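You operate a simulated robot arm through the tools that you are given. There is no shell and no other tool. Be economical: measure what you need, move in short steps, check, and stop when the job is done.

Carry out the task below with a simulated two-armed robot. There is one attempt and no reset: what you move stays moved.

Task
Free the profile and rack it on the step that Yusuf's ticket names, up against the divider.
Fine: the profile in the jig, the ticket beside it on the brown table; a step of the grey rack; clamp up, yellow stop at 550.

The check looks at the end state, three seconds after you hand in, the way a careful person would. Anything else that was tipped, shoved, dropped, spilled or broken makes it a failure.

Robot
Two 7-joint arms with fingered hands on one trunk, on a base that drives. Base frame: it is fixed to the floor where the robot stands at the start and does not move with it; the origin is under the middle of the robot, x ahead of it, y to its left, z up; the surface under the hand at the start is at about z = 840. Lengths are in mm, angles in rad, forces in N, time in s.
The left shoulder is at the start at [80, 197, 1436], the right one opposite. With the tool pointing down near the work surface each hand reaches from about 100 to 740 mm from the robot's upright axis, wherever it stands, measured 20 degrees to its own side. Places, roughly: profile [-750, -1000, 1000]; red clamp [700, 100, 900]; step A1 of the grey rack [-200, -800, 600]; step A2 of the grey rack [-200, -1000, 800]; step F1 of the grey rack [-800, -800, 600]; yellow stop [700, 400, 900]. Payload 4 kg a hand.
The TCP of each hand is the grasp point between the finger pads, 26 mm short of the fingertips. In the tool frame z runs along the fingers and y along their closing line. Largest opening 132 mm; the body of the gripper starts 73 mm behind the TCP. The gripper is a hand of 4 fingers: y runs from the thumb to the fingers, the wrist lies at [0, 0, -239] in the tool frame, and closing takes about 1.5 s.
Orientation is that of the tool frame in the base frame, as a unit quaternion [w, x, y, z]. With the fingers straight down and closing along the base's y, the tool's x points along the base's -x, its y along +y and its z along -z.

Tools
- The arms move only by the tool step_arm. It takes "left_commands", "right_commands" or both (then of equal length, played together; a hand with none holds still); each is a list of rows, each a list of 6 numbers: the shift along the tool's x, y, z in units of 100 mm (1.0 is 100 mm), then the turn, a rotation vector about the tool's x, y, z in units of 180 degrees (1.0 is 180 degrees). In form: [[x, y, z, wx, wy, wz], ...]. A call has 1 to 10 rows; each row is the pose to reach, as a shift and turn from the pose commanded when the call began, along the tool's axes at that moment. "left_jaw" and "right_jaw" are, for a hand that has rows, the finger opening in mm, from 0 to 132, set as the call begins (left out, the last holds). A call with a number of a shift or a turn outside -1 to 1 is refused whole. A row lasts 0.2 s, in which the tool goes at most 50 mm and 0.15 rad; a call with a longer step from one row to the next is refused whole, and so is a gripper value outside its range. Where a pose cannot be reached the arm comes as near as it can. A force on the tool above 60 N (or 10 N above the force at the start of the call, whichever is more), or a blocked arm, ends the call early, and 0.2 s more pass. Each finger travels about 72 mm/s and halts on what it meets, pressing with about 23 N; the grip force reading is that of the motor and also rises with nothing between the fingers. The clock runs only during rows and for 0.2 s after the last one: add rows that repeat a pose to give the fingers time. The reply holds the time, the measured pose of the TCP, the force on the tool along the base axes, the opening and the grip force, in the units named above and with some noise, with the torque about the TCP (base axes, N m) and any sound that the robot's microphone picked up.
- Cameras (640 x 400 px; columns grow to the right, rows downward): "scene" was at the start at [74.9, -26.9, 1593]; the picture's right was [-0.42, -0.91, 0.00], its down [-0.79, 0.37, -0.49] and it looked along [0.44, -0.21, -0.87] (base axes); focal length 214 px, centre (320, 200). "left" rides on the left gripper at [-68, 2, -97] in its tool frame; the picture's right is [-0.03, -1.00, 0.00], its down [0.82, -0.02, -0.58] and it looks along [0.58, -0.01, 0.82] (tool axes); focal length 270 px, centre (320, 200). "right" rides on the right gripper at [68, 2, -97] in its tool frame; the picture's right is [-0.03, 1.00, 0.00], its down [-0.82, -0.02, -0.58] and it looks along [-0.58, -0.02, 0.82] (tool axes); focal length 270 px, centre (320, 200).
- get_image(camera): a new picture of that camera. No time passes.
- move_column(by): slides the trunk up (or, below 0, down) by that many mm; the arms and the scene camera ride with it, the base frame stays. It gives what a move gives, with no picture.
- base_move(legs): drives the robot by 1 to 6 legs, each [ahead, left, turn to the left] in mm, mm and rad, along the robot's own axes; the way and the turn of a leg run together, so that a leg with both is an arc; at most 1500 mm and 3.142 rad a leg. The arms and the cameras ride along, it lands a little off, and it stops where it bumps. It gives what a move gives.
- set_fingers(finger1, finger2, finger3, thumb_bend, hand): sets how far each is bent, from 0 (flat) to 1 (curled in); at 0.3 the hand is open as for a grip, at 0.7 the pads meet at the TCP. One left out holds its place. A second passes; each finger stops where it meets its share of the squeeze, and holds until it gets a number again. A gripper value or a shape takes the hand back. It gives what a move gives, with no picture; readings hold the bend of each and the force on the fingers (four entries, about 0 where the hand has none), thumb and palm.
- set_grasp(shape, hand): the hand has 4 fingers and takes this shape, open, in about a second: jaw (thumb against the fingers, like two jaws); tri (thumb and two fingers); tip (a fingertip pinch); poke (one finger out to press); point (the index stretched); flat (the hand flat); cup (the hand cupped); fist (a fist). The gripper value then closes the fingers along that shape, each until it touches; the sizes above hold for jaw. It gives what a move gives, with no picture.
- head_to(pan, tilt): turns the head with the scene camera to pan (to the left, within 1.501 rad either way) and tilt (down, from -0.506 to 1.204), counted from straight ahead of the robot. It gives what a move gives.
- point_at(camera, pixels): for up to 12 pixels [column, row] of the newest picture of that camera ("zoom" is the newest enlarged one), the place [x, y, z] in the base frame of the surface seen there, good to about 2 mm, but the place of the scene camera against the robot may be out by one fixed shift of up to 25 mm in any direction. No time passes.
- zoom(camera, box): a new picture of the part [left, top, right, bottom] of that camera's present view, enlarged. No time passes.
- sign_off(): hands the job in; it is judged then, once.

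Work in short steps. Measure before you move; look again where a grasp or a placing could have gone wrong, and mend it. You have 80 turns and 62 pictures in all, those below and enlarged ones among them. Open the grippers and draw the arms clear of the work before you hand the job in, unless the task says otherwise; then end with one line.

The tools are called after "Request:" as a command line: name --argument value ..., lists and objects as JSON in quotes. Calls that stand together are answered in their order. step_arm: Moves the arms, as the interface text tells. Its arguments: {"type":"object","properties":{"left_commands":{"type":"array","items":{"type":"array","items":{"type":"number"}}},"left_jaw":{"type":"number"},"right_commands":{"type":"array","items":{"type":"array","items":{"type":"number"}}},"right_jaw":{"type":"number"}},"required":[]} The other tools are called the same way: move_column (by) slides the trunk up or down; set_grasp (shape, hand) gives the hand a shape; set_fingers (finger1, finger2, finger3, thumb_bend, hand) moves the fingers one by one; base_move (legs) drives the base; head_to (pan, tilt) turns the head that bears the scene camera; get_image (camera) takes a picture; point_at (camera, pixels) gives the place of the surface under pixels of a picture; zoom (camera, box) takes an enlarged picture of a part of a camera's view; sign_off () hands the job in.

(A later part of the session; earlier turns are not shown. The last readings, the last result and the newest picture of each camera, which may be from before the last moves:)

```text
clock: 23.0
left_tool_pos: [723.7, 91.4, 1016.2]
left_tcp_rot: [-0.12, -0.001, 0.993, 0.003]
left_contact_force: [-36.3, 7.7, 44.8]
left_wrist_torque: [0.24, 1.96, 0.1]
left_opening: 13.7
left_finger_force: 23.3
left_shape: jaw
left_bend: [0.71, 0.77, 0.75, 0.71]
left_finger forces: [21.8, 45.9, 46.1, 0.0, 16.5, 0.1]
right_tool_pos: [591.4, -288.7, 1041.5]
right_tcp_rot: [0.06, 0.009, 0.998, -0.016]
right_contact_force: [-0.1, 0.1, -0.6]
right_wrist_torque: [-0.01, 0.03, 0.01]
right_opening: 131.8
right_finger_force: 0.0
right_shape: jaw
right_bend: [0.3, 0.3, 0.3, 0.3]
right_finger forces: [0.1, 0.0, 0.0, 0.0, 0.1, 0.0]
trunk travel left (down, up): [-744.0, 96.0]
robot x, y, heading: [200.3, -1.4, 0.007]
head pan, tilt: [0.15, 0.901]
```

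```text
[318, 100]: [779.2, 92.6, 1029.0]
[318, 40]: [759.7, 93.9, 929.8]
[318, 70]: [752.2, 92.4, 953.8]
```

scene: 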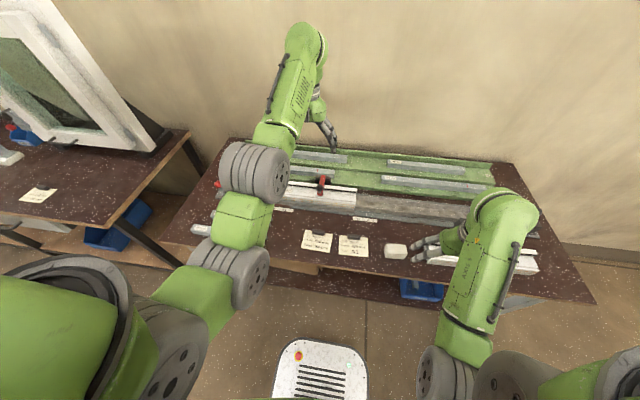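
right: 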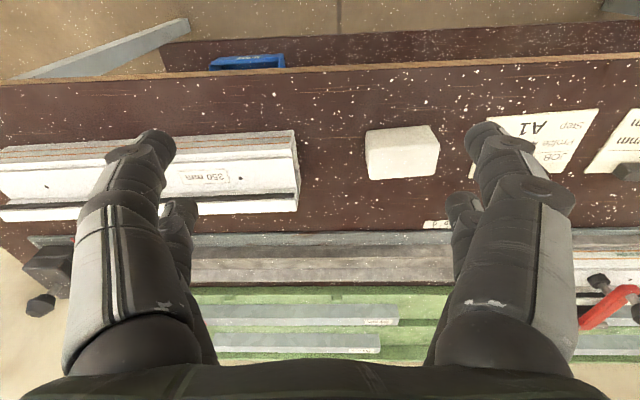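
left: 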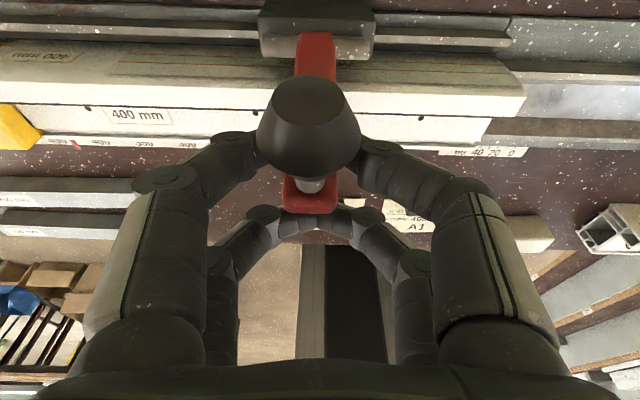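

The bar is ~72° up with the rear fingers pushing its front. Push 22 mm further back and slightly down.

Request:
step_arm --left_commands '[[-0.02, 0, 0.08, 0, 0, 0], [-0.1, 0, 0.05, 0, 0, 0], [-0.17, 0, 0.05, 0, 0, 0], [-0.24, 0, 0.05, 0, 0, 0]]'

Request:
get_image --camera "left"

Request:
point_at --camera "left" --pixels '[[318, 120], [310, 75], [310, 60], [310, 45]]'

```text
clock: 23.3
left_tool_pos: [727.4, 91.1, 1017.8]
left_tcp_rot: [-0.118, -0.004, 0.993, 0.0]
left_contact_force: [-34.2, 8.5, 44.8]
left_wrist_torque: [0.21, 2.05, 0.13]
left_opening: 13.3
left_finger_force: 22.8
left_shape: jaw
left_bend: [0.71, 0.77, 0.76, 0.7]
left_finger forces: [22.2, 51.1, 48.7, 0.0, 15.7, 0.0]
right_tool_pos: [594.3, -287.8, 1039.3]
right_tcp_rot: [0.059, 0.007, 0.998, -0.016]
right_contact_force: [0.0, -0.2, 0.2]
right_wrist_torque: [0.03, 0.01, 0.02]
right_opening: 131.9
right_finger_force: 0.0
right_shape: jaw
right_bend: [0.3, 0.3, 0.3, 0.3]
right_finger forces: [0.1, 0.0, 0.0, 0.0, 0.0, 0.1]
trunk travel left (down, up): [-744.0, 96.0]
robot x, y, heading: [196.5, -2.0, 0.007]
head pan, tilt: [0.15, 0.901]
stopped in row 1 (left hand): the force on the tool passed its limit at 73 N (the readings are from after the stop); the commanded pose is now the measured one
```

```text
35 pictures are left
```

left: 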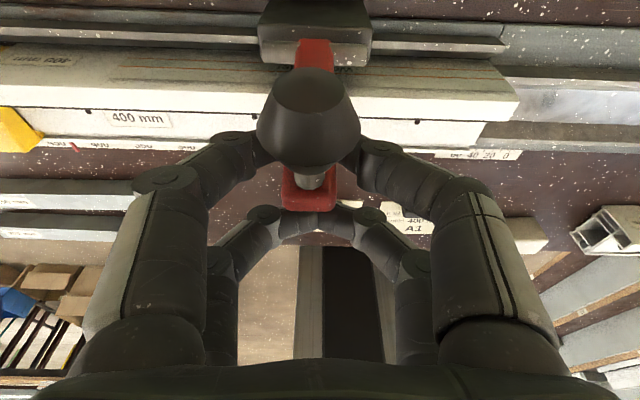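

```text
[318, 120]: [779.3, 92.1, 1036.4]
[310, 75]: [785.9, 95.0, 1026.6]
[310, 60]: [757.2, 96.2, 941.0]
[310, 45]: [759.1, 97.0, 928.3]
```

Something presses the hand upward, so I go up 12 mm and then forward.

Request:
step_arm --left_commands '[[0.03, 0, -0.08, 0, 0, 0], [-0.02, 0, -0.14, 0, 0, 0], [-0.08, 0, -0.16, 0, 0, 0], [-0.14, 0, -0.18, 0, 0, 0]]'

Request:
get_image --camera "left"

Request:
point_at --camera "left" --pixels '[[318, 120], [310, 75], [310, 60], [310, 45]]'

```text
clock: 24.3
left_tool_pos: [749.4, 91.4, 1026.7]
left_tcp_rot: [-0.121, 0.0, 0.993, 0.003]
left_contact_force: [-12.4, 6.2, 21.2]
left_wrist_torque: [0.04, 1.5, 0.08]
left_opening: 12.1
left_finger_force: 23.1
left_shape: jaw
left_bend: [0.7, 0.77, 0.76, 0.7]
left_finger forces: [19.7, 44.8, 43.8, 0.0, 14.8, 0.0]
right_tool_pos: [598.1, -288.9, 1038.5]
right_tcp_rot: [0.058, 0.009, 0.998, -0.016]
right_contact_force: [0.4, 1.2, 0.5]
right_wrist_torque: [0.02, 0.01, 0.03]
right_opening: 131.8
right_finger_force: 0.0
right_shape: jaw
right_bend: [0.3, 0.3, 0.3, 0.3]
right_finger forces: [0.1, 0.1, 0.0, 0.0, 0.0, 0.0]
trunk travel left (down, up): [-744.0, 96.0]
robot x, y, heading: [199.8, -2.7, 0.003]
head pan, tilt: [0.15, 0.901]
```

```text
34 pictures are left
```

left: 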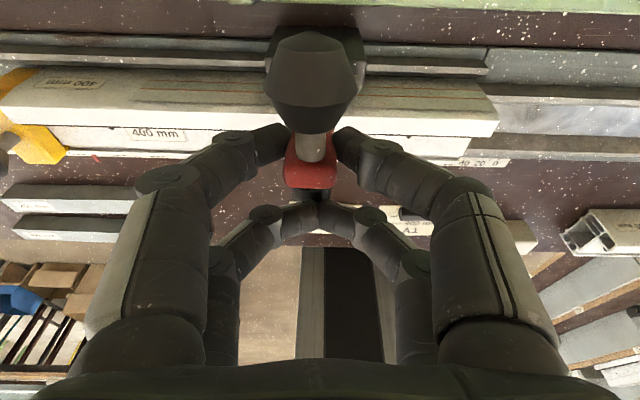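

```text
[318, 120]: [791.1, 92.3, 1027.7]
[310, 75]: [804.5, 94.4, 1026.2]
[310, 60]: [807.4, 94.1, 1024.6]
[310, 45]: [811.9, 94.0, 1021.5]
```

The bar is about vertical with the knob pointing back. One more 15 mm push then open.

Request:
step_arm --left_commands '[[-0.08, 0, -0.03, 0, 0, 0], [-0.16, 0, -0.02, 0, 0, 0]]'

Request:
step_arm --left_commands '[[0, 0, 0, 0, 0, 0], [0, 0, 0, 0, 0, 0], [0, 0, 0, 0, 0, 0], [0, 0, 0, 0, 0, 0], [0, 0, 0, 0, 0, 0]]' --left_jaw 80

Request:
get_image --camera "left"

```text
clock: 24.9
left_tool_pos: [759.2, 91.2, 1028.5]
left_tcp_rot: [-0.121, -0.002, 0.993, 0.002]
left_contact_force: [-41.0, 8.6, 31.9]
left_wrist_torque: [0.22, 1.96, 0.33]
left_opening: 11.8
left_finger_force: 23.4
left_shape: jaw
left_bend: [0.69, 0.77, 0.76, 0.7]
left_finger forces: [23.6, 0.0, 0.1, 0.0, 14.2, 0.0]
right_tool_pos: [592.8, -290.1, 1039.4]
right_tcp_rot: [0.06, 0.008, 0.998, -0.015]
right_contact_force: [0.8, 0.2, -0.6]
right_wrist_torque: [-0.02, 0.03, -0.01]
right_opening: 132.2
right_finger_force: 0.1
right_shape: jaw
right_bend: [0.3, 0.3, 0.3, 0.3]
right_finger forces: [0.1, 0.0, 0.0, 0.0, 0.0, 0.1]
trunk travel left (down, up): [-744.0, 96.0]
robot x, y, heading: [202.0, -4.0, 0.001]
head pan, tilt: [0.15, 0.901]
```

```text
clock: 26.1
left_tool_pos: [770.2, 89.4, 1021.2]
left_tcp_rot: [-0.125, -0.001, 0.992, 0.003]
left_contact_force: [0.0, -0.6, 0.3]
left_wrist_torque: [0.03, -0.01, 0.01]
left_opening: 79.4
left_finger_force: 0.0
left_shape: jaw
left_bend: [0.71, 0.71, 0.71, 0.7]
left_finger forces: [0.0, 0.1, 0.1, 0.1, 0.0, 0.0]
right_tool_pos: [604.5, -290.9, 1033.5]
right_tcp_rot: [0.055, 0.009, 0.998, -0.014]
right_contact_force: [-0.5, 1.2, -0.3]
right_wrist_torque: [-0.03, 0.05, -0.03]
right_opening: 132.0
right_finger_force: 0.0
right_shape: jaw
right_bend: [0.3, 0.3, 0.3, 0.3]
right_finger forces: [0.0, 0.0, 0.2, 0.0, 0.0, 0.1]
trunk travel left (down, up): [-744.0, 96.0]
robot x, y, heading: [199.1, -5.1, 0.007]
head pan, tilt: [0.15, 0.901]
```

```text
33 pictures are left
```

left: 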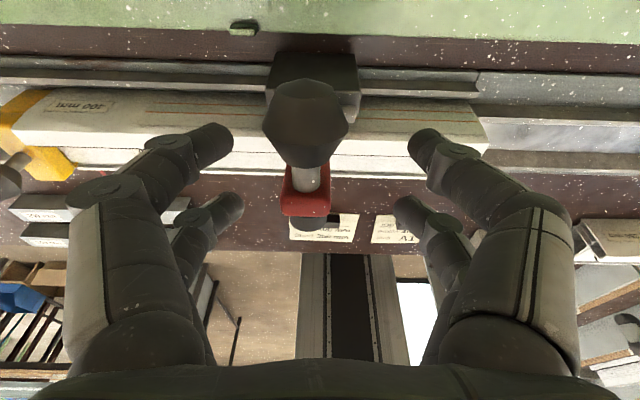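

The clamp stays up on release. Raise the hand straight up and straighten it.

Request:
step_arm --left_commands '[[0.1, 0, -0.4, 0, 0, 0], [0.2, 0, -0.8, 0, -0.03, 0], [0.25, 0, -0.99, 0, -0.077, 0]]'

Request:
head_to --pan 0.4 --tilt 0.9

Request:
get_image --camera "scene"

```text
clock: 26.9
left_tool_pos: [766.5, 91.2, 1126.5]
left_tcp_rot: [-0.002, 0.0, 1.0, 0.003]
left_contact_force: [0.1, -0.2, 0.3]
left_wrist_torque: [-0.01, 0.0, 0.02]
left_opening: 79.8
left_finger_force: 0.0
left_shape: jaw
left_bend: [0.71, 0.71, 0.71, 0.7]
left_finger forces: [0.1, 0.1, 0.0, 0.0, 0.1, 0.1]
right_tool_pos: [601.3, -290.2, 1036.5]
right_tcp_rot: [0.056, 0.009, 0.998, -0.016]
right_contact_force: [-0.1, -0.4, 0.1]
right_wrist_torque: [0.02, -0.01, 0.02]
right_opening: 131.7
right_finger_force: 0.0
right_shape: jaw
right_bend: [0.3, 0.3, 0.3, 0.3]
right_finger forces: [0.0, 0.0, 0.1, 0.0, 0.0, 0.1]
trunk travel left (down, up): [-744.0, 96.0]
robot x, y, heading: [202.3, -2.1, 0.003]
head pan, tilt: [0.15, 0.901]
```

```text
clock: 27.7
left_tool_pos: [768.9, 90.3, 1125.1]
left_tcp_rot: [-0.003, 0.0, 1.0, 0.004]
left_contact_force: [-0.7, -0.1, -0.4]
left_wrist_torque: [0.02, 0.0, -0.02]
left_opening: 79.5
left_finger_force: 0.1
left_shape: jaw
left_bend: [0.71, 0.71, 0.71, 0.7]
left_finger forces: [0.1, 0.0, 0.1, 0.0, 0.1, 0.1]
right_tool_pos: [602.7, -290.6, 1035.4]
right_tcp_rot: [0.056, 0.009, 0.998, -0.014]
right_contact_force: [-0.1, 0.2, 0.0]
right_wrist_torque: [0.01, 0.01, 0.02]
right_opening: 132.0
right_finger_force: 0.1
right_shape: jaw
right_bend: [0.3, 0.3, 0.3, 0.3]
right_finger forces: [0.0, 0.0, 0.1, 0.0, 0.1, 0.0]
trunk travel left (down, up): [-744.0, 96.0]
robot x, y, heading: [197.8, -1.9, 0.007]
head pan, tilt: [0.4, 0.901]
```

```text
32 pictures are left
```

scene: 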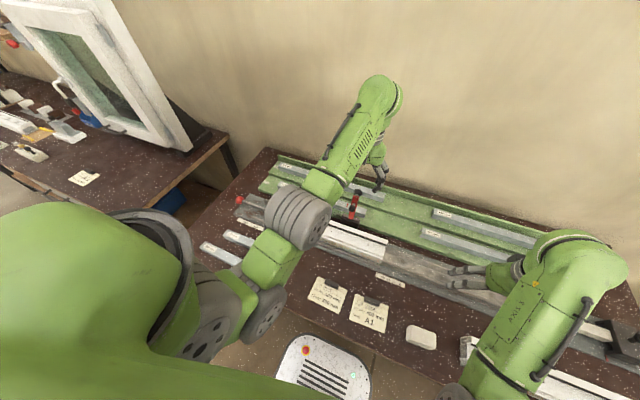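

The clamp is up. Drive left 150 to centre on the stop.

Request:
base_move --legs '[[0, 150, 0]]'

Request:
step_arm --left_commands '[[0.25, 0.25, 0, 0, 0, 0], [0.5, 0.5, 0.1, 0, 0, 0], [0.75, 0.75, 0.3, 0, 0, 0], [0.96, 1.0, 0.6, 0, 0, 0]]'

Request:
get_image --camera "left"

Request:
point_at --camera "left" --pixels '[[300, 115], [300, 130], [300, 100]]'

```text
clock: 29.1
left_tool_pos: [768.5, 235.5, 1124.3]
left_tcp_rot: [-0.003, 0.001, 1.0, 0.005]
left_contact_force: [-0.4, 0.3, -0.4]
left_wrist_torque: [0.02, 0.0, 0.01]
left_opening: 79.6
left_finger_force: 0.1
left_shape: jaw
left_bend: [0.71, 0.71, 0.71, 0.7]
left_finger forces: [0.1, 0.0, 0.1, 0.1, 0.0, 0.0]
right_tool_pos: [601.7, -145.3, 1034.4]
right_tcp_rot: [0.054, 0.009, 0.998, -0.013]
right_contact_force: [-0.4, 0.2, -0.3]
right_wrist_torque: [0.02, 0.02, -0.01]
right_opening: 131.9
right_finger_force: 0.0
right_shape: jaw
right_bend: [0.3, 0.3, 0.3, 0.3]
right_finger forces: [0.1, 0.1, 0.0, 0.0, 0.1, 0.1]
trunk travel left (down, up): [-744.0, 96.0]
robot x, y, heading: [202.8, 152.3, 0.001]
head pan, tilt: [0.4, 0.901]
```

```text
clock: 30.1
left_tool_pos: [686.3, 339.7, 1047.1]
left_tcp_rot: [-0.001, 0.002, 1.0, 0.003]
left_contact_force: [-0.2, -0.1, -0.4]
left_wrist_torque: [-0.02, -0.02, 0.03]
left_opening: 79.6
left_finger_force: 0.1
left_shape: jaw
left_bend: [0.71, 0.71, 0.71, 0.7]
left_finger forces: [0.1, 0.0, 0.0, 0.0, 0.1, 0.0]
left hand out of reach, approached as far as the arm can: row 2, 3, 4
right_tool_pos: [599.0, -139.7, 1037.7]
right_tcp_rot: [0.057, 0.011, 0.998, -0.016]
right_contact_force: [0.0, -0.3, -0.1]
right_wrist_torque: [-0.02, 0.02, -0.01]
right_opening: 131.9
right_finger_force: 0.0
right_shape: jaw
right_bend: [0.3, 0.3, 0.3, 0.3]
right_finger forces: [0.1, 0.0, 0.0, 0.0, 0.1, 0.0]
trunk travel left (down, up): [-744.0, 96.0]
robot x, y, heading: [198.5, 153.1, -0.003]
head pan, tilt: [0.4, 0.901]
```

```text
31 pictures are left
```

left: 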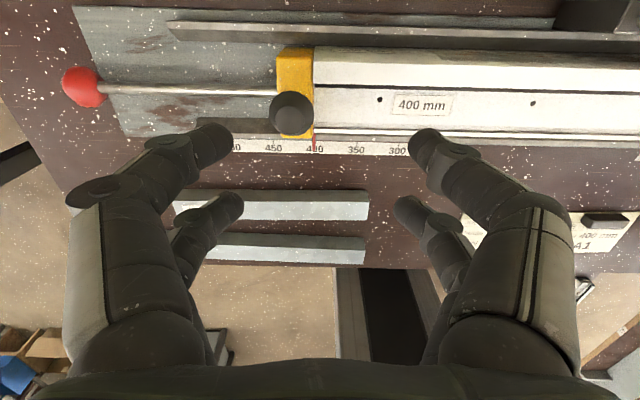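

```text
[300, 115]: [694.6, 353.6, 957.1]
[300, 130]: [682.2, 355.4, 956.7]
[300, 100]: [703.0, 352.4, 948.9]
```

Knob centre is near (690,355), top 957. Move over it and descend, checking the pose.

Request:
step_arm --left_commands '[[0.05, 0.1, 0.2, 0, 0, 0], [0.1, 0.15, 0.4, 0, 0, 0], [0.1, 0.15, 0.6, 0, 0, 0]]'

```text
clock: 30.9
left_tool_pos: [677.2, 354.3, 985.9]
left_tcp_rot: [-0.003, 0.002, 1.0, 0.004]
left_contact_force: [-0.2, 0.1, -0.7]
left_wrist_torque: [0.01, -0.01, -0.02]
left_opening: 79.3
left_finger_force: 0.1
left_shape: jaw
left_bend: [0.71, 0.71, 0.71, 0.7]
left_finger forces: [0.1, 0.1, 0.1, 0.0, 0.0, 0.0]
right_tool_pos: [600.6, -141.2, 1035.6]
right_tcp_rot: [0.056, 0.01, 0.998, -0.015]
right_contact_force: [-0.4, 0.2, 0.0]
right_wrist_torque: [0.03, -0.03, 0.01]
right_opening: 132.0
right_finger_force: 0.1
right_shape: jaw
right_bend: [0.3, 0.3, 0.3, 0.3]
right_finger forces: [0.0, 0.1, 0.0, 0.2, 0.0, 0.1]
trunk travel left (down, up): [-744.0, 96.0]
robot x, y, heading: [200.4, 150.4, 0.002]
head pan, tilt: [0.4, 0.901]
```

Descend to z≈946 and close on the knob.

Request:
step_arm --left_commands '[[0.05, 0.01, 0.25, 0, 0, 0], [0.05, 0.01, 0.4, 0, 0, 0], [0.05, 0.01, 0.4, 0, 0, 0]]'

Request:
step_arm --left_commands '[[0, 0, 0, 0, 0, 0], [0, 0, 0, 0, 0, 0], [0, 0, 0, 0, 0, 0], [0, 0, 0, 0, 0, 0], [0, 0, 0, 0, 0, 0], [0, 0, 0, 0, 0, 0]]' --left_jaw 0

Request:
get_image --camera "left"

```text
clock: 31.6
left_tool_pos: [672.2, 354.9, 944.9]
left_tcp_rot: [-0.003, 0.002, 1.0, 0.004]
left_contact_force: [0.4, -0.6, 0.2]
left_wrist_torque: [-0.02, 0.01, 0.0]
left_opening: 79.8
left_finger_force: 0.0
left_shape: jaw
left_bend: [0.71, 0.71, 0.71, 0.7]
left_finger forces: [0.0, 0.0, 0.0, 0.0, 0.0, 0.0]
right_tool_pos: [601.3, -141.1, 1036.0]
right_tcp_rot: [0.055, 0.01, 0.998, -0.015]
right_contact_force: [-0.2, -0.1, 0.1]
right_wrist_torque: [0.0, -0.04, -0.03]
right_opening: 132.0
right_finger_force: 0.0
right_shape: jaw
right_bend: [0.3, 0.3, 0.3, 0.3]
right_finger forces: [0.0, 0.0, 0.1, 0.0, 0.0, 0.0]
trunk travel left (down, up): [-744.0, 96.0]
robot x, y, heading: [200.4, 148.0, -0.003]
head pan, tilt: [0.4, 0.901]
```

```text
clock: 33.0
left_tool_pos: [672.2, 355.2, 942.5]
left_tcp_rot: [-0.005, 0.002, 1.0, 0.003]
left_contact_force: [-1.1, -0.9, -10.7]
left_wrist_torque: [-0.1, 0.2, 0.01]
left_opening: 0.1
left_finger_force: 22.9
left_shape: jaw
left_bend: [0.73, 0.61, 0.61, 0.71]
left_finger forces: [18.2, 0.0, 0.0, 0.1, 19.5, 0.0]
right_tool_pos: [603.0, -140.2, 1033.9]
right_tcp_rot: [0.055, 0.01, 0.998, -0.015]
right_contact_force: [-0.4, -0.2, -0.3]
right_wrist_torque: [-0.03, -0.03, 0.04]
right_opening: 131.9
right_finger_force: 0.1
right_shape: jaw
right_bend: [0.3, 0.3, 0.3, 0.3]
right_finger forces: [0.0, 0.0, 0.0, 0.0, 0.0, 0.0]
trunk travel left (down, up): [-744.0, 96.0]
robot x, y, heading: [202.4, 148.3, 0.005]
head pan, tilt: [0.4, 0.901]
```

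```text
30 pictures are left
```

left: 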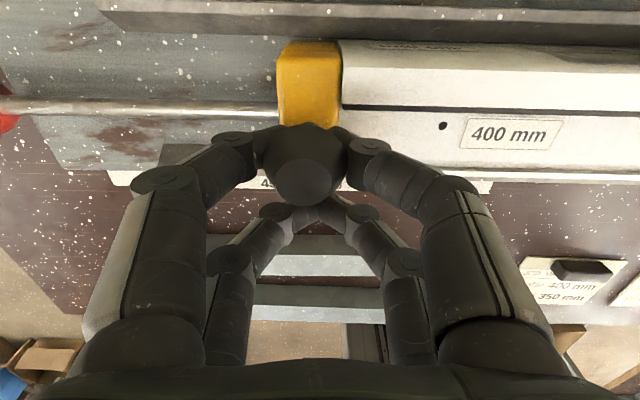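

The front pair grips the knob/post. Try sliding +y 20 mm.

Request:
step_arm --left_commands '[[0, 0.05, 0, 0, 0, 0], [0, 0.1, 0, 0, 0, 0], [0, 0.15, 0, 0, 0, 0], [0, 0.2, 0, 0, 0, 0]]'

Request:
get_image --camera "left"

```text
clock: 34.0
left_tool_pos: [672.0, 378.2, 943.2]
left_tcp_rot: [-0.003, 0.001, 1.0, 0.003]
left_contact_force: [-1.2, -1.4, -13.8]
left_wrist_torque: [-0.12, 0.24, -0.01]
left_opening: 0.0
left_finger_force: 23.0
left_shape: jaw
left_bend: [0.72, 0.61, 0.61, 0.7]
left_finger forces: [20.8, 0.1, 0.0, 0.1, 20.3, 0.0]
right_tool_pos: [601.9, -138.3, 1035.4]
right_tcp_rot: [0.054, 0.009, 0.998, -0.017]
right_contact_force: [0.0, -0.3, -0.4]
right_wrist_torque: [-0.04, 0.04, -0.01]
right_opening: 131.9
right_finger_force: 0.0
right_shape: jaw
right_bend: [0.3, 0.3, 0.3, 0.3]
right_finger forces: [0.0, 0.0, 0.0, 0.1, 0.0, 0.0]
trunk travel left (down, up): [-744.0, 96.0]
robot x, y, heading: [199.1, 150.3, 0.001]
head pan, tilt: [0.4, 0.901]
```

```text
29 pictures are left
```

left: 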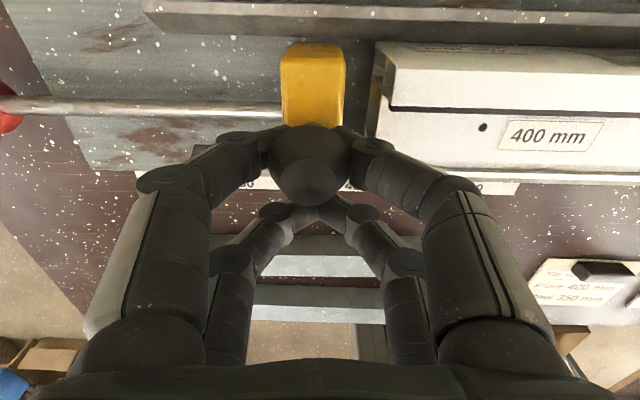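

It slides freely. Continue 100 mm.

Request:
step_arm --left_commands '[[0, 0.15, 0, 0, 0, 0], [0, 0.3, 0, 0, 0, 0], [0, 0.45, 0, 0, 0, 0], [0, 0.6, 0, 0, 0, 0], [0, 0.75, 0, 0, 0, 0], [0, 0.9, 0, 0, 0, 0], [0, 1.0, 0, 0, 0, 0], [0, 1.0, 0, 0, 0, 0]]'

Request:
get_image --camera "left"

Request:
point_at --camera "left" --pixels '[[348, 60], [348, 80], [348, 100], [286, 80]]'

```text
clock: 35.9
left_tool_pos: [673.2, 480.2, 942.8]
left_tcp_rot: [-0.004, 0.001, 1.0, 0.004]
left_contact_force: [-1.8, 0.3, -19.2]
left_wrist_torque: [-0.12, 0.35, -0.01]
left_opening: 0.0
left_finger_force: 23.5
left_shape: jaw
left_bend: [0.72, 0.61, 0.61, 0.7]
left_finger forces: [21.5, 0.0, 0.0, 0.1, 20.5, 0.0]
right_tool_pos: [601.1, -138.0, 1035.3]
right_tcp_rot: [0.055, 0.01, 0.998, -0.016]
right_contact_force: [0.3, -1.0, -0.2]
right_wrist_torque: [-0.02, -0.01, -0.05]
right_opening: 131.7
right_finger_force: 0.0
right_shape: jaw
right_bend: [0.3, 0.3, 0.3, 0.3]
right_finger forces: [0.0, 0.0, 0.0, 0.0, 0.0, 0.0]
trunk travel left (down, up): [-744.0, 96.0]
robot x, y, heading: [198.4, 148.9, -0.0]
head pan, tilt: [0.4, 0.901]
```

```text
28 pictures are left
```

left: 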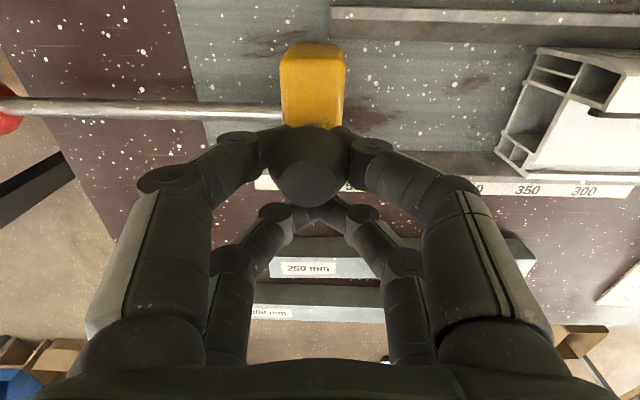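

```text
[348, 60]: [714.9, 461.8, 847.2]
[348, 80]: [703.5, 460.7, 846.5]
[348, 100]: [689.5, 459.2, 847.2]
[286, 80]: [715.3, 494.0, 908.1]
```

Slide another 25.5 mm, release and check the pointer.

Request:
step_arm --left_commands '[[0, 0.12, 0, 0, 0, 0], [0, 0.22, 0, 0, 0, 0], [0, 0.255, 0, 0, 0, 0], [0, 0.255, 0, 0, 0, 0]]'

Request:
step_arm --left_commands '[[0, 0, 0, 0, 0, 0], [0, 0, 0, 0, 0, 0], [0, 0, 0, 0, 0, 0], [0, 0, 0, 0, 0, 0], [0, 0, 0, 0, 0, 0]]' --left_jaw 90

Request:
step_arm --left_commands '[[0, 0, -0.4, 0, 0, 0], [0, 0, -0.8, 0, 0, 0], [0, 0, -1.0, 0, 0, 0]]'

Request:
zoom --camera "left" --box '[200, 40, 460, 200]'

```text
clock: 36.9
left_tool_pos: [672.5, 503.1, 943.7]
left_tcp_rot: [-0.004, 0.001, 1.0, 0.004]
left_contact_force: [-8.4, 7.3, -16.6]
left_wrist_torque: [0.02, 0.4, 0.22]
left_opening: 0.0
left_finger_force: 22.9
left_shape: jaw
left_bend: [0.72, 0.61, 0.61, 0.71]
left_finger forces: [21.0, 0.0, 0.1, 0.0, 17.9, 0.0]
right_tool_pos: [603.0, -139.0, 1034.9]
right_tcp_rot: [0.055, 0.009, 0.998, -0.016]
right_contact_force: [0.4, -0.1, 0.1]
right_wrist_torque: [0.01, 0.0, -0.03]
right_opening: 131.9
right_finger_force: 0.1
right_shape: jaw
right_bend: [0.3, 0.3, 0.3, 0.3]
right_finger forces: [0.0, 0.0, 0.0, 0.0, 0.0, 0.0]
trunk travel left (down, up): [-744.0, 96.0]
robot x, y, heading: [204.3, 152.5, -0.002]
head pan, tilt: [0.4, 0.901]
```

```text
clock: 38.0
left_tool_pos: [674.2, 499.0, 944.7]
left_tcp_rot: [-0.003, 0.001, 1.0, 0.004]
left_contact_force: [0.7, 0.0, 0.2]
left_wrist_torque: [-0.01, 0.0, 0.0]
left_opening: 89.8
left_finger_force: 0.0
left_shape: jaw
left_bend: [0.69, 0.69, 0.69, 0.6]
left_finger forces: [0.0, 0.0, 0.1, 0.0, 0.0, 0.1]
right_tool_pos: [601.7, -141.0, 1034.8]
right_tcp_rot: [0.055, 0.011, 0.998, -0.015]
right_contact_force: [0.6, -0.3, 0.0]
right_wrist_torque: [0.02, 0.02, 0.0]
right_opening: 131.9
right_finger_force: 0.2
right_shape: jaw
right_bend: [0.3, 0.3, 0.3, 0.3]
right_finger forces: [0.0, 0.1, 0.1, 0.1, 0.0, 0.0]
trunk travel left (down, up): [-744.0, 96.0]
robot x, y, heading: [200.0, 149.9, 0.003]
head pan, tilt: [0.4, 0.901]
```

```text
clock: 38.9
left_tool_pos: [684.9, 500.3, 1036.5]
left_tcp_rot: [-0.003, 0.002, 1.0, 0.004]
left_contact_force: [0.2, -0.5, -0.1]
left_wrist_torque: [-0.02, -0.02, 0.0]
left_opening: 89.9
left_finger_force: 0.1
left_shape: jaw
left_bend: [0.69, 0.69, 0.69, 0.6]
left_finger forces: [0.1, 0.0, 0.0, 0.0, 0.0, 0.0]
left hand out of reach, approached as far as the arm can: row 3
right_tool_pos: [601.5, -140.4, 1035.6]
right_tcp_rot: [0.055, 0.01, 0.998, -0.015]
right_contact_force: [0.1, 0.8, -1.1]
right_wrist_torque: [0.01, -0.02, -0.01]
right_opening: 131.9
right_finger_force: 0.0
right_shape: jaw
right_bend: [0.3, 0.3, 0.3, 0.3]
right_finger forces: [0.1, 0.0, 0.1, 0.0, 0.0, 0.0]
trunk travel left (down, up): [-744.0, 96.0]
robot x, y, heading: [200.5, 147.4, -0.0]
head pan, tilt: [0.4, 0.901]
```

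```text
2.46 times, centred on (330, 120) of left
```

zoom: 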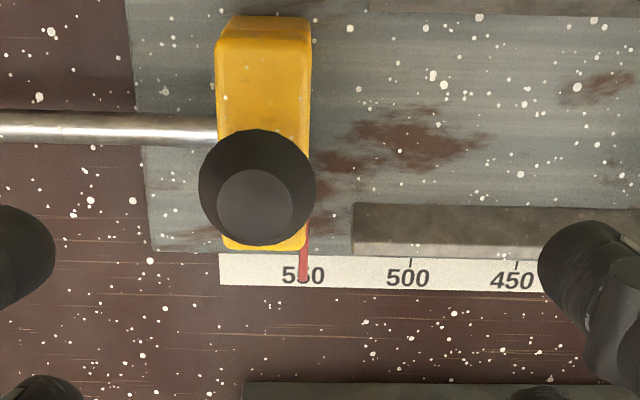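

Measure the pointer versus the 550 tick.

Request:
point_at --camera "zoom" --pixels '[[304, 275], [304, 270], [304, 280], [410, 262], [302, 258], [518, 265], [310, 150]]'

```text
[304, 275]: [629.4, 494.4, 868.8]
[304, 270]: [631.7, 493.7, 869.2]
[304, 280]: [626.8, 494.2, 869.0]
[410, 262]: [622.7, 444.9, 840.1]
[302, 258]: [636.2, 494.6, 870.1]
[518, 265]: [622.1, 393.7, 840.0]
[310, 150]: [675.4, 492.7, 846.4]
```

Stop reads 550. Now I inspect the free end of the profile to plan the grasp.

Request:
step_arm --left_commands '[[0, -0.3, 0, 0, 0, 0], [0, -0.6, 0, 0, 0, 0], [0, -0.8, 0, 0, 0, 0]]'

Request:
zoom --camera "left" --box '[380, 20, 640, 180]'

Request:
point_at --camera "zoom" --pixels '[[150, 100], [150, 200], [150, 250], [200, 120], [250, 100], [250, 150], [250, 200], [250, 250], [250, 270], [250, 60], [250, 290], [250, 310]]'

```text
clock: 39.6
left_tool_pos: [681.1, 419.0, 1037.9]
left_tcp_rot: [-0.003, 0.001, 1.0, 0.003]
left_contact_force: [0.0, -0.1, -0.6]
left_wrist_torque: [-0.04, -0.03, 0.0]
left_opening: 89.8
left_finger_force: 0.1
left_shape: jaw
left_bend: [0.69, 0.69, 0.69, 0.6]
left_finger forces: [0.0, 0.0, 0.1, 0.0, 0.1, 0.0]
right_tool_pos: [601.0, -141.9, 1035.1]
right_tcp_rot: [0.055, 0.01, 0.998, -0.015]
right_contact_force: [0.3, 0.2, 0.0]
right_wrist_torque: [0.02, -0.01, 0.04]
right_opening: 131.8
right_finger_force: 0.0
right_shape: jaw
right_bend: [0.3, 0.3, 0.3, 0.3]
right_finger forces: [0.0, 0.0, 0.1, 0.1, 0.1, 0.0]
trunk travel left (down, up): [-744.0, 96.0]
robot x, y, heading: [200.7, 146.9, -0.003]
head pan, tilt: [0.4, 0.901]
```

```text
2.46 times, centred on (510, 100) of left
```

zoom: 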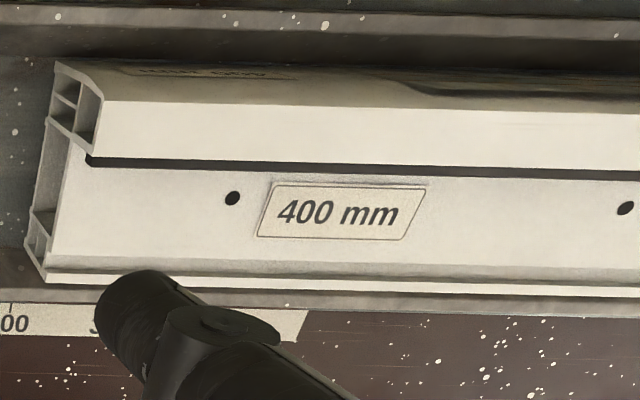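

```text
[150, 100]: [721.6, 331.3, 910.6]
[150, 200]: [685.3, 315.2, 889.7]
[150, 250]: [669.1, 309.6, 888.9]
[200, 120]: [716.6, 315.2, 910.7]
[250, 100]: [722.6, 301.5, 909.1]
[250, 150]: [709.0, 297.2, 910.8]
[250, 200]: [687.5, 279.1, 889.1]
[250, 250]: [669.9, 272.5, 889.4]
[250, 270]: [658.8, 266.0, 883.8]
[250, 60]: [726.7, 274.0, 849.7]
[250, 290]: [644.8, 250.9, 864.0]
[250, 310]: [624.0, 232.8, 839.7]
```

Profile spans x≈656–727, z 850–910. I drive back 80 and right 180 so the left hand works comfortably at y≈150.

Request:
base_move --legs '[[-80, -180, 0]]'

Request:
step_arm --left_commands '[[-0.1, -0.1, -0.1, 0, 0, 0.045], [-0.2, -0.2, -0.2, 0, 0, 0.09], [-0.3, -0.3, -0.2, 0, 0, 0.135], [-0.4, -0.4, -0.2, 0, 0, 0.18], [-0.5, -0.5, -0.2, 0, 0, 0.225], [-0.6, -0.6, -0.2, 0, 0, 0.27], [-0.7, -0.7, -0.2, 0, 0, 0.315], [-0.8, -0.8, -0.2, 0, 0, 0.36], [-0.85, -0.85, -0.2, 0, 0, 0.405], [-0.88, -0.85, -0.2, 0, 0, 0.45]]' --left_jaw 115

```text
clock: 41.2
left_tool_pos: [605.6, 246.3, 1035.3]
left_tcp_rot: [-0.004, 0.003, 1.0, 0.001]
left_contact_force: [-0.8, -0.5, -0.4]
left_wrist_torque: [-0.04, 0.01, 0.0]
left_opening: 90.0
left_finger_force: 0.0
left_shape: jaw
left_bend: [0.69, 0.69, 0.69, 0.6]
left_finger forces: [0.0, 0.0, 0.0, 0.0, 0.0, 0.0]
right_tool_pos: [524.6, -314.8, 1036.0]
right_tcp_rot: [0.054, 0.01, 0.998, -0.017]
right_contact_force: [0.4, 0.4, 0.1]
right_wrist_torque: [-0.03, 0.06, 0.02]
right_opening: 132.0
right_finger_force: 0.0
right_shape: jaw
right_bend: [0.3, 0.3, 0.3, 0.3]
right_finger forces: [0.0, 0.0, 0.0, 0.0, 0.0, 0.1]
trunk travel left (down, up): [-744.0, 96.0]
robot x, y, heading: [118.3, -28.6, 0.002]
head pan, tilt: [0.4, 0.901]
```

```text
clock: 43.0
left_tool_pos: [687.2, 88.3, 967.7]
left_tcp_rot: [0.014, 0.462, 0.886, 0.026]
left_contact_force: [2.3, 8.5, 10.6]
left_wrist_torque: [-0.12, -0.42, 0.46]
left_opening: 114.9
left_finger_force: 0.0
left_shape: jaw
left_bend: [0.51, 0.52, 0.52, 0.36]
left_finger forces: [15.5, 0.0, 0.0, 0.1, 0.0, 0.1]
left hand out of reach, approached as far as the arm can: row 1, 2, 3, 4, 5, 6, 7, 8
right_tool_pos: [521.3, -310.1, 1038.2]
right_tcp_rot: [0.058, 0.007, 0.998, -0.018]
right_contact_force: [-0.3, 0.2, 0.2]
right_wrist_torque: [0.0, -0.01, -0.01]
right_opening: 131.8
right_finger_force: 0.1
right_shape: jaw
right_bend: [0.3, 0.3, 0.3, 0.3]
right_finger forces: [0.0, 0.0, 0.1, 0.0, 0.0, 0.1]
trunk travel left (down, up): [-744.0, 96.0]
robot x, y, heading: [118.7, -28.1, 0.01]
head pan, tilt: [0.4, 0.901]
stopped in row 8 (left hand): the force on the tool passed its limit at 87 N (the readings are from after the stop); the commanded pose is now the measured one
```

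The arm drifted down and touched something; look immediately.

Request:
get_image --camera "left"

Request:
get_image --camera "scene"

```text
25 pictures are left
```

left: 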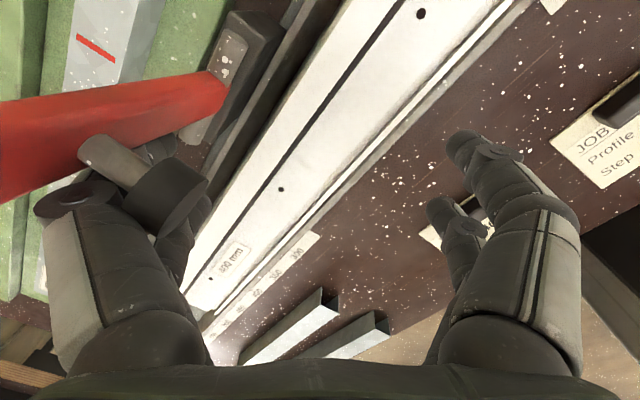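

```text
24 pictures are left
```

scene: 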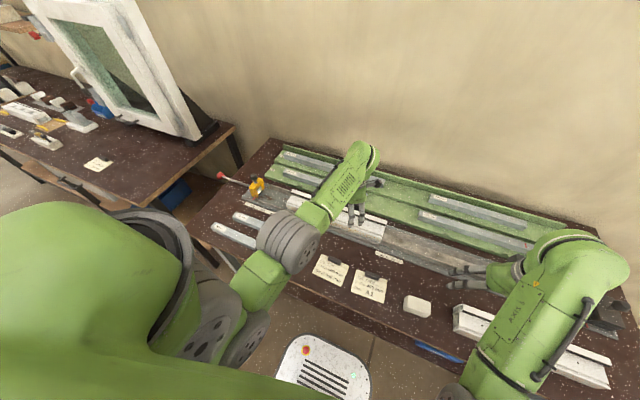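

A finger only touched the clamp foot at (165,200); clamp still up. Back away toward +y.

Request:
step_arm --left_commands '[[0.2, 0.14, 0, 0, 0, 0], [0.4, 0.28, 0, 0, 0, 0], [0.58, 0.4, 0, 0, 0, 0]]'

Request:
move_column --by 90

Request:
get_image --camera "left"

```text
clock: 43.8
left_tool_pos: [686.0, 117.3, 942.4]
left_tcp_rot: [0.012, 0.457, 0.889, 0.03]
left_contact_force: [-0.7, -0.1, 0.3]
left_wrist_torque: [0.0, 0.0, -0.02]
left_opening: 114.7
left_finger_force: 0.0
left_shape: jaw
left_bend: [0.52, 0.52, 0.52, 0.36]
left_finger forces: [0.0, 0.0, 0.0, 0.0, 0.0, 0.1]
left hand out of reach, approached as far as the arm can: row 1, 2, 3
right_tool_pos: [524.8, -315.4, 1034.9]
right_tcp_rot: [0.056, 0.008, 0.998, -0.015]
right_contact_force: [0.2, -0.8, 0.3]
right_wrist_torque: [0.04, 0.02, -0.01]
right_opening: 131.9
right_finger_force: 0.0
right_shape: jaw
right_bend: [0.3, 0.3, 0.3, 0.3]
right_finger forces: [0.0, 0.0, 0.0, 0.0, 0.1, 0.1]
trunk travel left (down, up): [-744.0, 96.0]
robot x, y, heading: [120.7, -24.8, 0.006]
head pan, tilt: [0.4, 0.901]
```

```text
clock: 45.0
left_tool_pos: [685.4, 118.6, 1033.9]
left_tcp_rot: [0.013, 0.458, 0.889, 0.031]
left_contact_force: [-0.4, -0.2, 0.5]
left_wrist_torque: [0.02, 0.0, 0.0]
left_opening: 114.6
left_finger_force: 0.2
left_shape: jaw
left_bend: [0.52, 0.52, 0.52, 0.36]
left_finger forces: [0.0, 0.0, 0.1, 0.1, 0.0, 0.0]
right_tool_pos: [524.6, -316.3, 1125.3]
right_tcp_rot: [0.055, 0.008, 0.998, -0.015]
right_contact_force: [-0.4, 0.4, 0.2]
right_wrist_torque: [-0.01, 0.0, 0.02]
right_opening: 132.0
right_finger_force: 0.0
right_shape: jaw
right_bend: [0.3, 0.3, 0.3, 0.3]
right_finger forces: [0.0, 0.0, 0.0, 0.0, 0.1, 0.0]
trunk travel left (down, up): [-834.0, 6.0]
robot x, y, heading: [121.4, -25.8, 0.005]
head pan, tilt: [0.4, 0.901]
```

```text
23 pictures are left
```

left: 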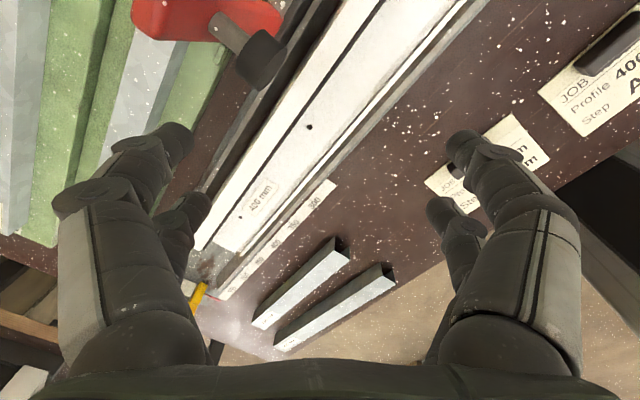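

This yaw direction seems limited; rotate back while moving +y and try the opposite yaw.

Request:
step_arm --left_commands '[[0.1, 0.07, 0, 0, 0, -0.045], [0.2, 0.14, 0, 0, 0, -0.09], [0.3, 0.2, 0, 0, 0, -0.135], [0.4, 0.27, 0, 0, 0, -0.18], [0.49, 0.34, 0, 0, 0, -0.225], [0.49, 0.34, 0, 0, 0, -0.27], [0.49, 0.34, 0, 0, 0, -0.31], [0.49, 0.34, 0, 0, 0, -0.355], [0.49, 0.34, 0, 0, 0, -0.4], [0.49, 0.34, 0, 0, 0, -0.445]]'

Request:
step_arm --left_commands '[[0, 0, 0, 0, 0, -0.045], [0, 0, 0, 0, 0, -0.09], [0, 0, 0, 0, 0, -0.135], [0, 0, 0, 0, 0, -0.18], [0, 0, 0, 0, 0, -0.225], [0, 0, 0, 0, 0, -0.27], [0, 0, 0, 0, 0, -0.315], [0, 0, 0, 0, 0, -0.355]]'

```text
clock: 47.2
left_tool_pos: [684.6, 178.0, 1038.0]
left_tcp_rot: [0.028, -0.222, 0.974, 0.016]
left_contact_force: [-0.2, -0.2, 0.1]
left_wrist_torque: [-0.01, 0.01, 0.03]
left_opening: 114.8
left_finger_force: 0.1
left_shape: jaw
left_bend: [0.52, 0.52, 0.52, 0.36]
left_finger forces: [0.0, 0.0, 0.0, 0.1, 0.1, 0.0]
right_tool_pos: [524.7, -315.1, 1126.8]
right_tcp_rot: [0.055, 0.008, 0.998, -0.016]
right_contact_force: [0.3, -0.2, 0.0]
right_wrist_torque: [0.0, 0.0, -0.01]
right_opening: 131.8
right_finger_force: 0.1
right_shape: jaw
right_bend: [0.3, 0.3, 0.3, 0.3]
right_finger forces: [0.0, 0.0, 0.0, 0.0, 0.1, 0.1]
trunk travel left (down, up): [-834.0, 6.0]
robot x, y, heading: [119.4, -27.9, 0.009]
head pan, tilt: [0.4, 0.901]
```

```text
clock: 49.0
left_tool_pos: [683.0, 177.5, 1035.0]
left_tcp_rot: [0.033, -0.704, 0.709, -0.003]
left_contact_force: [-0.4, -0.6, 0.6]
left_wrist_torque: [0.03, -0.02, -0.02]
left_opening: 114.6
left_finger_force: 0.1
left_shape: jaw
left_bend: [0.52, 0.52, 0.52, 0.36]
left_finger forces: [0.1, 0.0, 0.0, 0.0, 0.0, 0.0]
right_tool_pos: [524.0, -315.3, 1125.8]
right_tcp_rot: [0.056, 0.008, 0.998, -0.015]
right_contact_force: [0.2, -0.2, -0.1]
right_wrist_torque: [-0.01, -0.01, 0.0]
right_opening: 132.0
right_finger_force: 0.1
right_shape: jaw
right_bend: [0.3, 0.3, 0.3, 0.3]
right_finger forces: [0.1, 0.1, 0.0, 0.1, 0.0, 0.0]
trunk travel left (down, up): [-834.0, 6.0]
robot x, y, heading: [120.1, -25.0, 0.006]
head pan, tilt: [0.4, 0.901]
```

Opposite yaw works. Correct the 4° tilt, align over the profile at y≈160 and descend to z≈945.

Request:
step_arm --left_commands '[[0.08, -0.04, 0.0, -0.016, 0.0134, 0], [0.175, -0.08, 0.2, -0.016, 0.0134, 0], [0.175, -0.08, 0.5, -0.016, 0.0134, 0], [0.175, -0.08, 0.8, -0.016, 0.0134, 0], [0.175, -0.08, 0.9, -0.016, 0.0134, 0]]'

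Request:
get_image --camera "left"

```text
clock: 50.2
left_tool_pos: [697.5, 165.4, 945.7]
left_tcp_rot: [0.0, -0.704, 0.71, 0.001]
left_contact_force: [0.1, 1.2, -0.6]
left_wrist_torque: [0.0, 0.01, -0.03]
left_opening: 114.9
left_finger_force: 0.0
left_shape: jaw
left_bend: [0.52, 0.52, 0.52, 0.36]
left_finger forces: [0.1, 0.1, 0.1, 0.0, 0.0, 0.0]
right_tool_pos: [525.5, -315.7, 1125.7]
right_tcp_rot: [0.056, 0.008, 0.998, -0.015]
right_contact_force: [-0.6, 0.1, 0.3]
right_wrist_torque: [0.01, 0.01, 0.04]
right_opening: 131.8
right_finger_force: 0.1
right_shape: jaw
right_bend: [0.3, 0.3, 0.3, 0.3]
right_finger forces: [0.1, 0.0, 0.1, 0.1, 0.0, 0.0]
trunk travel left (down, up): [-834.0, 6.0]
robot x, y, heading: [121.8, -29.8, 0.011]
head pan, tilt: [0.4, 0.901]
```

```text
22 pictures are left
```

left: 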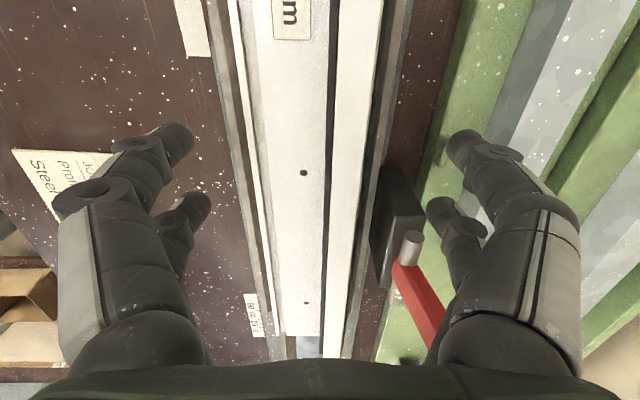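

The profile is centred between the fingers; clamp hinge block near (395,230) is close, so I shift to y≈172, narrow to 98 and descend to z≈896.

Request:
step_arm --left_commands '[[-0.08, 0.06, 0.0, 0, 0, 0], [-0.08, 0.06, 0.2, 0, 0, 0], [-0.08, 0.06, 0.4, 0, 0, 0], [-0.08, 0.06, 0.5, 0, 0, 0], [-0.08, 0.06, 0.5, 0, 0, 0]]' --left_jaw 98

Request:
step_arm --left_commands '[[0, 0, 0, 0, 0, 0], [0, 0, 0, 0, 0, 0], [0, 0, 0, 0, 0, 0], [0, 0, 0, 0, 0, 0], [0, 0, 0, 0, 0, 0]]' --left_jaw 50

Request:
get_image --camera "left"

```text
clock: 51.4
left_tool_pos: [690.8, 173.9, 896.4]
left_tcp_rot: [0.001, -0.704, 0.71, 0.001]
left_contact_force: [-0.2, 0.0, -0.1]
left_wrist_torque: [-0.02, 0.0, -0.02]
left_opening: 98.2
left_finger_force: 0.0
left_shape: jaw
left_bend: [0.64, 0.64, 0.64, 0.52]
left_finger forces: [0.0, 0.0, 0.0, 0.0, 0.1, 0.0]
right_tool_pos: [524.2, -315.2, 1126.4]
right_tcp_rot: [0.055, 0.007, 0.998, -0.016]
right_contact_force: [0.3, -0.8, 0.2]
right_wrist_torque: [-0.01, -0.03, -0.01]
right_opening: 131.9
right_finger_force: 0.1
right_shape: jaw
right_bend: [0.3, 0.3, 0.3, 0.3]
right_finger forces: [0.0, 0.0, 0.1, 0.1, 0.0, 0.0]
trunk travel left (down, up): [-834.0, 6.0]
robot x, y, heading: [116.7, -28.3, 0.0]
head pan, tilt: [0.4, 0.901]
```

```text
clock: 52.6
left_tool_pos: [690.5, 173.4, 895.5]
left_tcp_rot: [0.001, -0.704, 0.71, 0.001]
left_contact_force: [-0.1, -1.0, -0.4]
left_wrist_torque: [0.01, 0.01, 0.04]
left_opening: 62.5
left_finger_force: 23.0
left_shape: jaw
left_bend: [0.73, 0.73, 0.73, 0.7]
left_finger forces: [21.2, 21.1, 20.7, 0.0, 21.1, 0.0]
right_tool_pos: [524.5, -315.7, 1125.3]
right_tcp_rot: [0.055, 0.008, 0.998, -0.015]
right_contact_force: [0.3, 0.2, 0.8]
right_wrist_torque: [-0.01, -0.02, -0.04]
right_opening: 131.8
right_finger_force: 0.0
right_shape: jaw
right_bend: [0.3, 0.3, 0.3, 0.3]
right_finger forces: [0.0, 0.0, 0.0, 0.0, 0.0, 0.1]
trunk travel left (down, up): [-834.0, 6.0]
robot x, y, heading: [122.4, -29.2, 0.008]
head pan, tilt: [0.4, 0.901]
```

```text
21 pictures are left
```

left: 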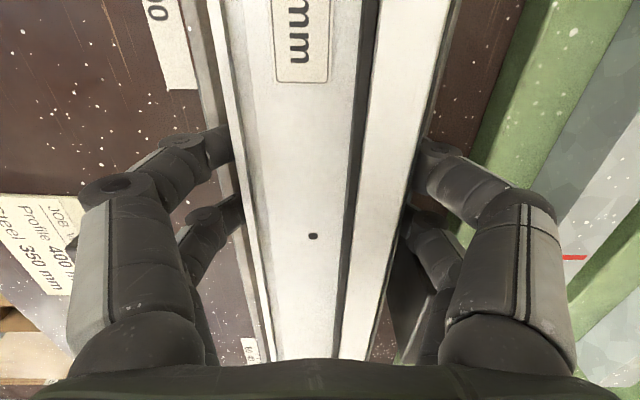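

Profile gripped at 21 N. Lift 35 mm to clear the fences (staying under the clamp foot).

Request:
step_arm --left_commands '[[0, 0, -0.1, 0, 0, 0], [0, 0, -0.2, 0, 0, 0], [0, 0, -0.3, 0, 0, 0], [0, 0, -0.36, 0, 0, 0]]'

Request:
get_image --camera "left"

```text
clock: 53.6
left_tool_pos: [691.0, 172.9, 930.2]
left_tcp_rot: [0.001, -0.704, 0.71, 0.0]
left_contact_force: [-1.0, -0.2, -5.5]
left_wrist_torque: [0.13, 0.01, 0.03]
left_opening: 62.4
left_finger_force: 22.6
left_shape: jaw
left_bend: [0.73, 0.73, 0.73, 0.7]
left_finger forces: [21.3, 21.0, 20.9, 0.1, 21.4, 0.0]
right_tool_pos: [525.2, -314.3, 1125.4]
right_tcp_rot: [0.056, 0.007, 0.998, -0.016]
right_contact_force: [0.6, -0.7, 0.3]
right_wrist_torque: [-0.01, 0.01, 0.01]
right_opening: 132.0
right_finger_force: 0.0
right_shape: jaw
right_bend: [0.3, 0.3, 0.3, 0.3]
right_finger forces: [0.1, 0.0, 0.0, 0.0, 0.1, 0.0]
trunk travel left (down, up): [-834.0, 6.0]
robot x, y, heading: [121.3, -26.9, 0.005]
head pan, tilt: [0.4, 0.901]
```

```text
20 pictures are left
```

left: 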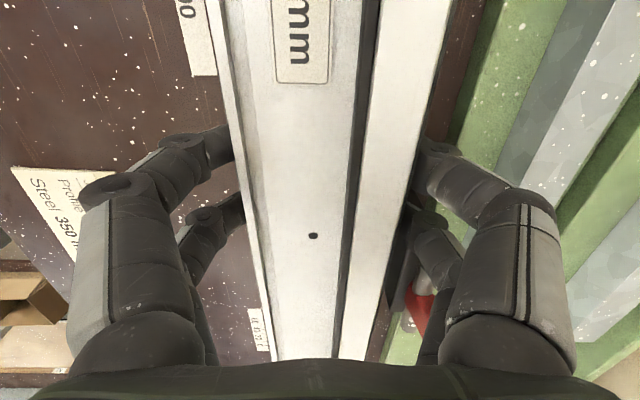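

Lifted cleanly (5.5 N). Drive back 70 to clear the clamp, then lift further.

Request:
base_move --legs '[[-60, 0, 0]]'

Request:
step_arm --left_commands '[[0, 0, -0.2, 0, 0, 0], [0, 0, -0.4, 0, 0, 0], [0, 0, -0.6, 0, 0, 0], [0, 0, -0.75, 0, 0, 0]]'

```text
clock: 54.6
left_tool_pos: [641.3, 171.4, 924.9]
left_tcp_rot: [-0.003, -0.705, 0.709, 0.004]
left_contact_force: [0.7, -0.6, -5.3]
left_wrist_torque: [0.14, 0.06, 0.03]
left_opening: 62.4
left_finger_force: 23.3
left_shape: jaw
left_bend: [0.73, 0.73, 0.73, 0.7]
left_finger forces: [21.2, 21.0, 21.2, 0.1, 21.4, 0.1]
right_tool_pos: [476.8, -316.1, 1120.6]
right_tcp_rot: [0.05, 0.007, 0.999, -0.015]
right_contact_force: [0.9, -0.2, -1.4]
right_wrist_torque: [0.01, 0.11, -0.03]
right_opening: 131.9
right_finger_force: 0.1
right_shape: jaw
right_bend: [0.3, 0.3, 0.3, 0.3]
right_finger forces: [0.1, 0.0, 0.0, 0.0, 0.0, 0.0]
trunk travel left (down, up): [-834.0, 6.0]
robot x, y, heading: [64.8, -30.9, 0.0]
head pan, tilt: [0.4, 0.901]
```

```text
clock: 55.6
left_tool_pos: [629.1, 172.1, 1006.2]
left_tcp_rot: [0.001, -0.704, 0.71, 0.0]
left_contact_force: [-0.3, -0.7, -5.9]
left_wrist_torque: [0.09, -0.03, 0.01]
left_opening: 62.3
left_finger_force: 23.7
left_shape: jaw
left_bend: [0.73, 0.73, 0.73, 0.7]
left_finger forces: [21.3, 21.2, 20.9, 0.1, 21.3, 0.0]
right_tool_pos: [462.4, -315.4, 1127.3]
right_tcp_rot: [0.058, 0.007, 0.998, -0.015]
right_contact_force: [-0.1, 0.0, 0.2]
right_wrist_torque: [-0.03, -0.03, 0.02]
right_opening: 132.1
right_finger_force: 0.0
right_shape: jaw
right_bend: [0.3, 0.3, 0.3, 0.3]
right_finger forces: [0.0, 0.0, 0.1, 0.0, 0.0, 0.0]
trunk travel left (down, up): [-834.0, 6.0]
robot x, y, heading: [60.1, -28.1, 0.005]
head pan, tilt: [0.4, 0.901]
```

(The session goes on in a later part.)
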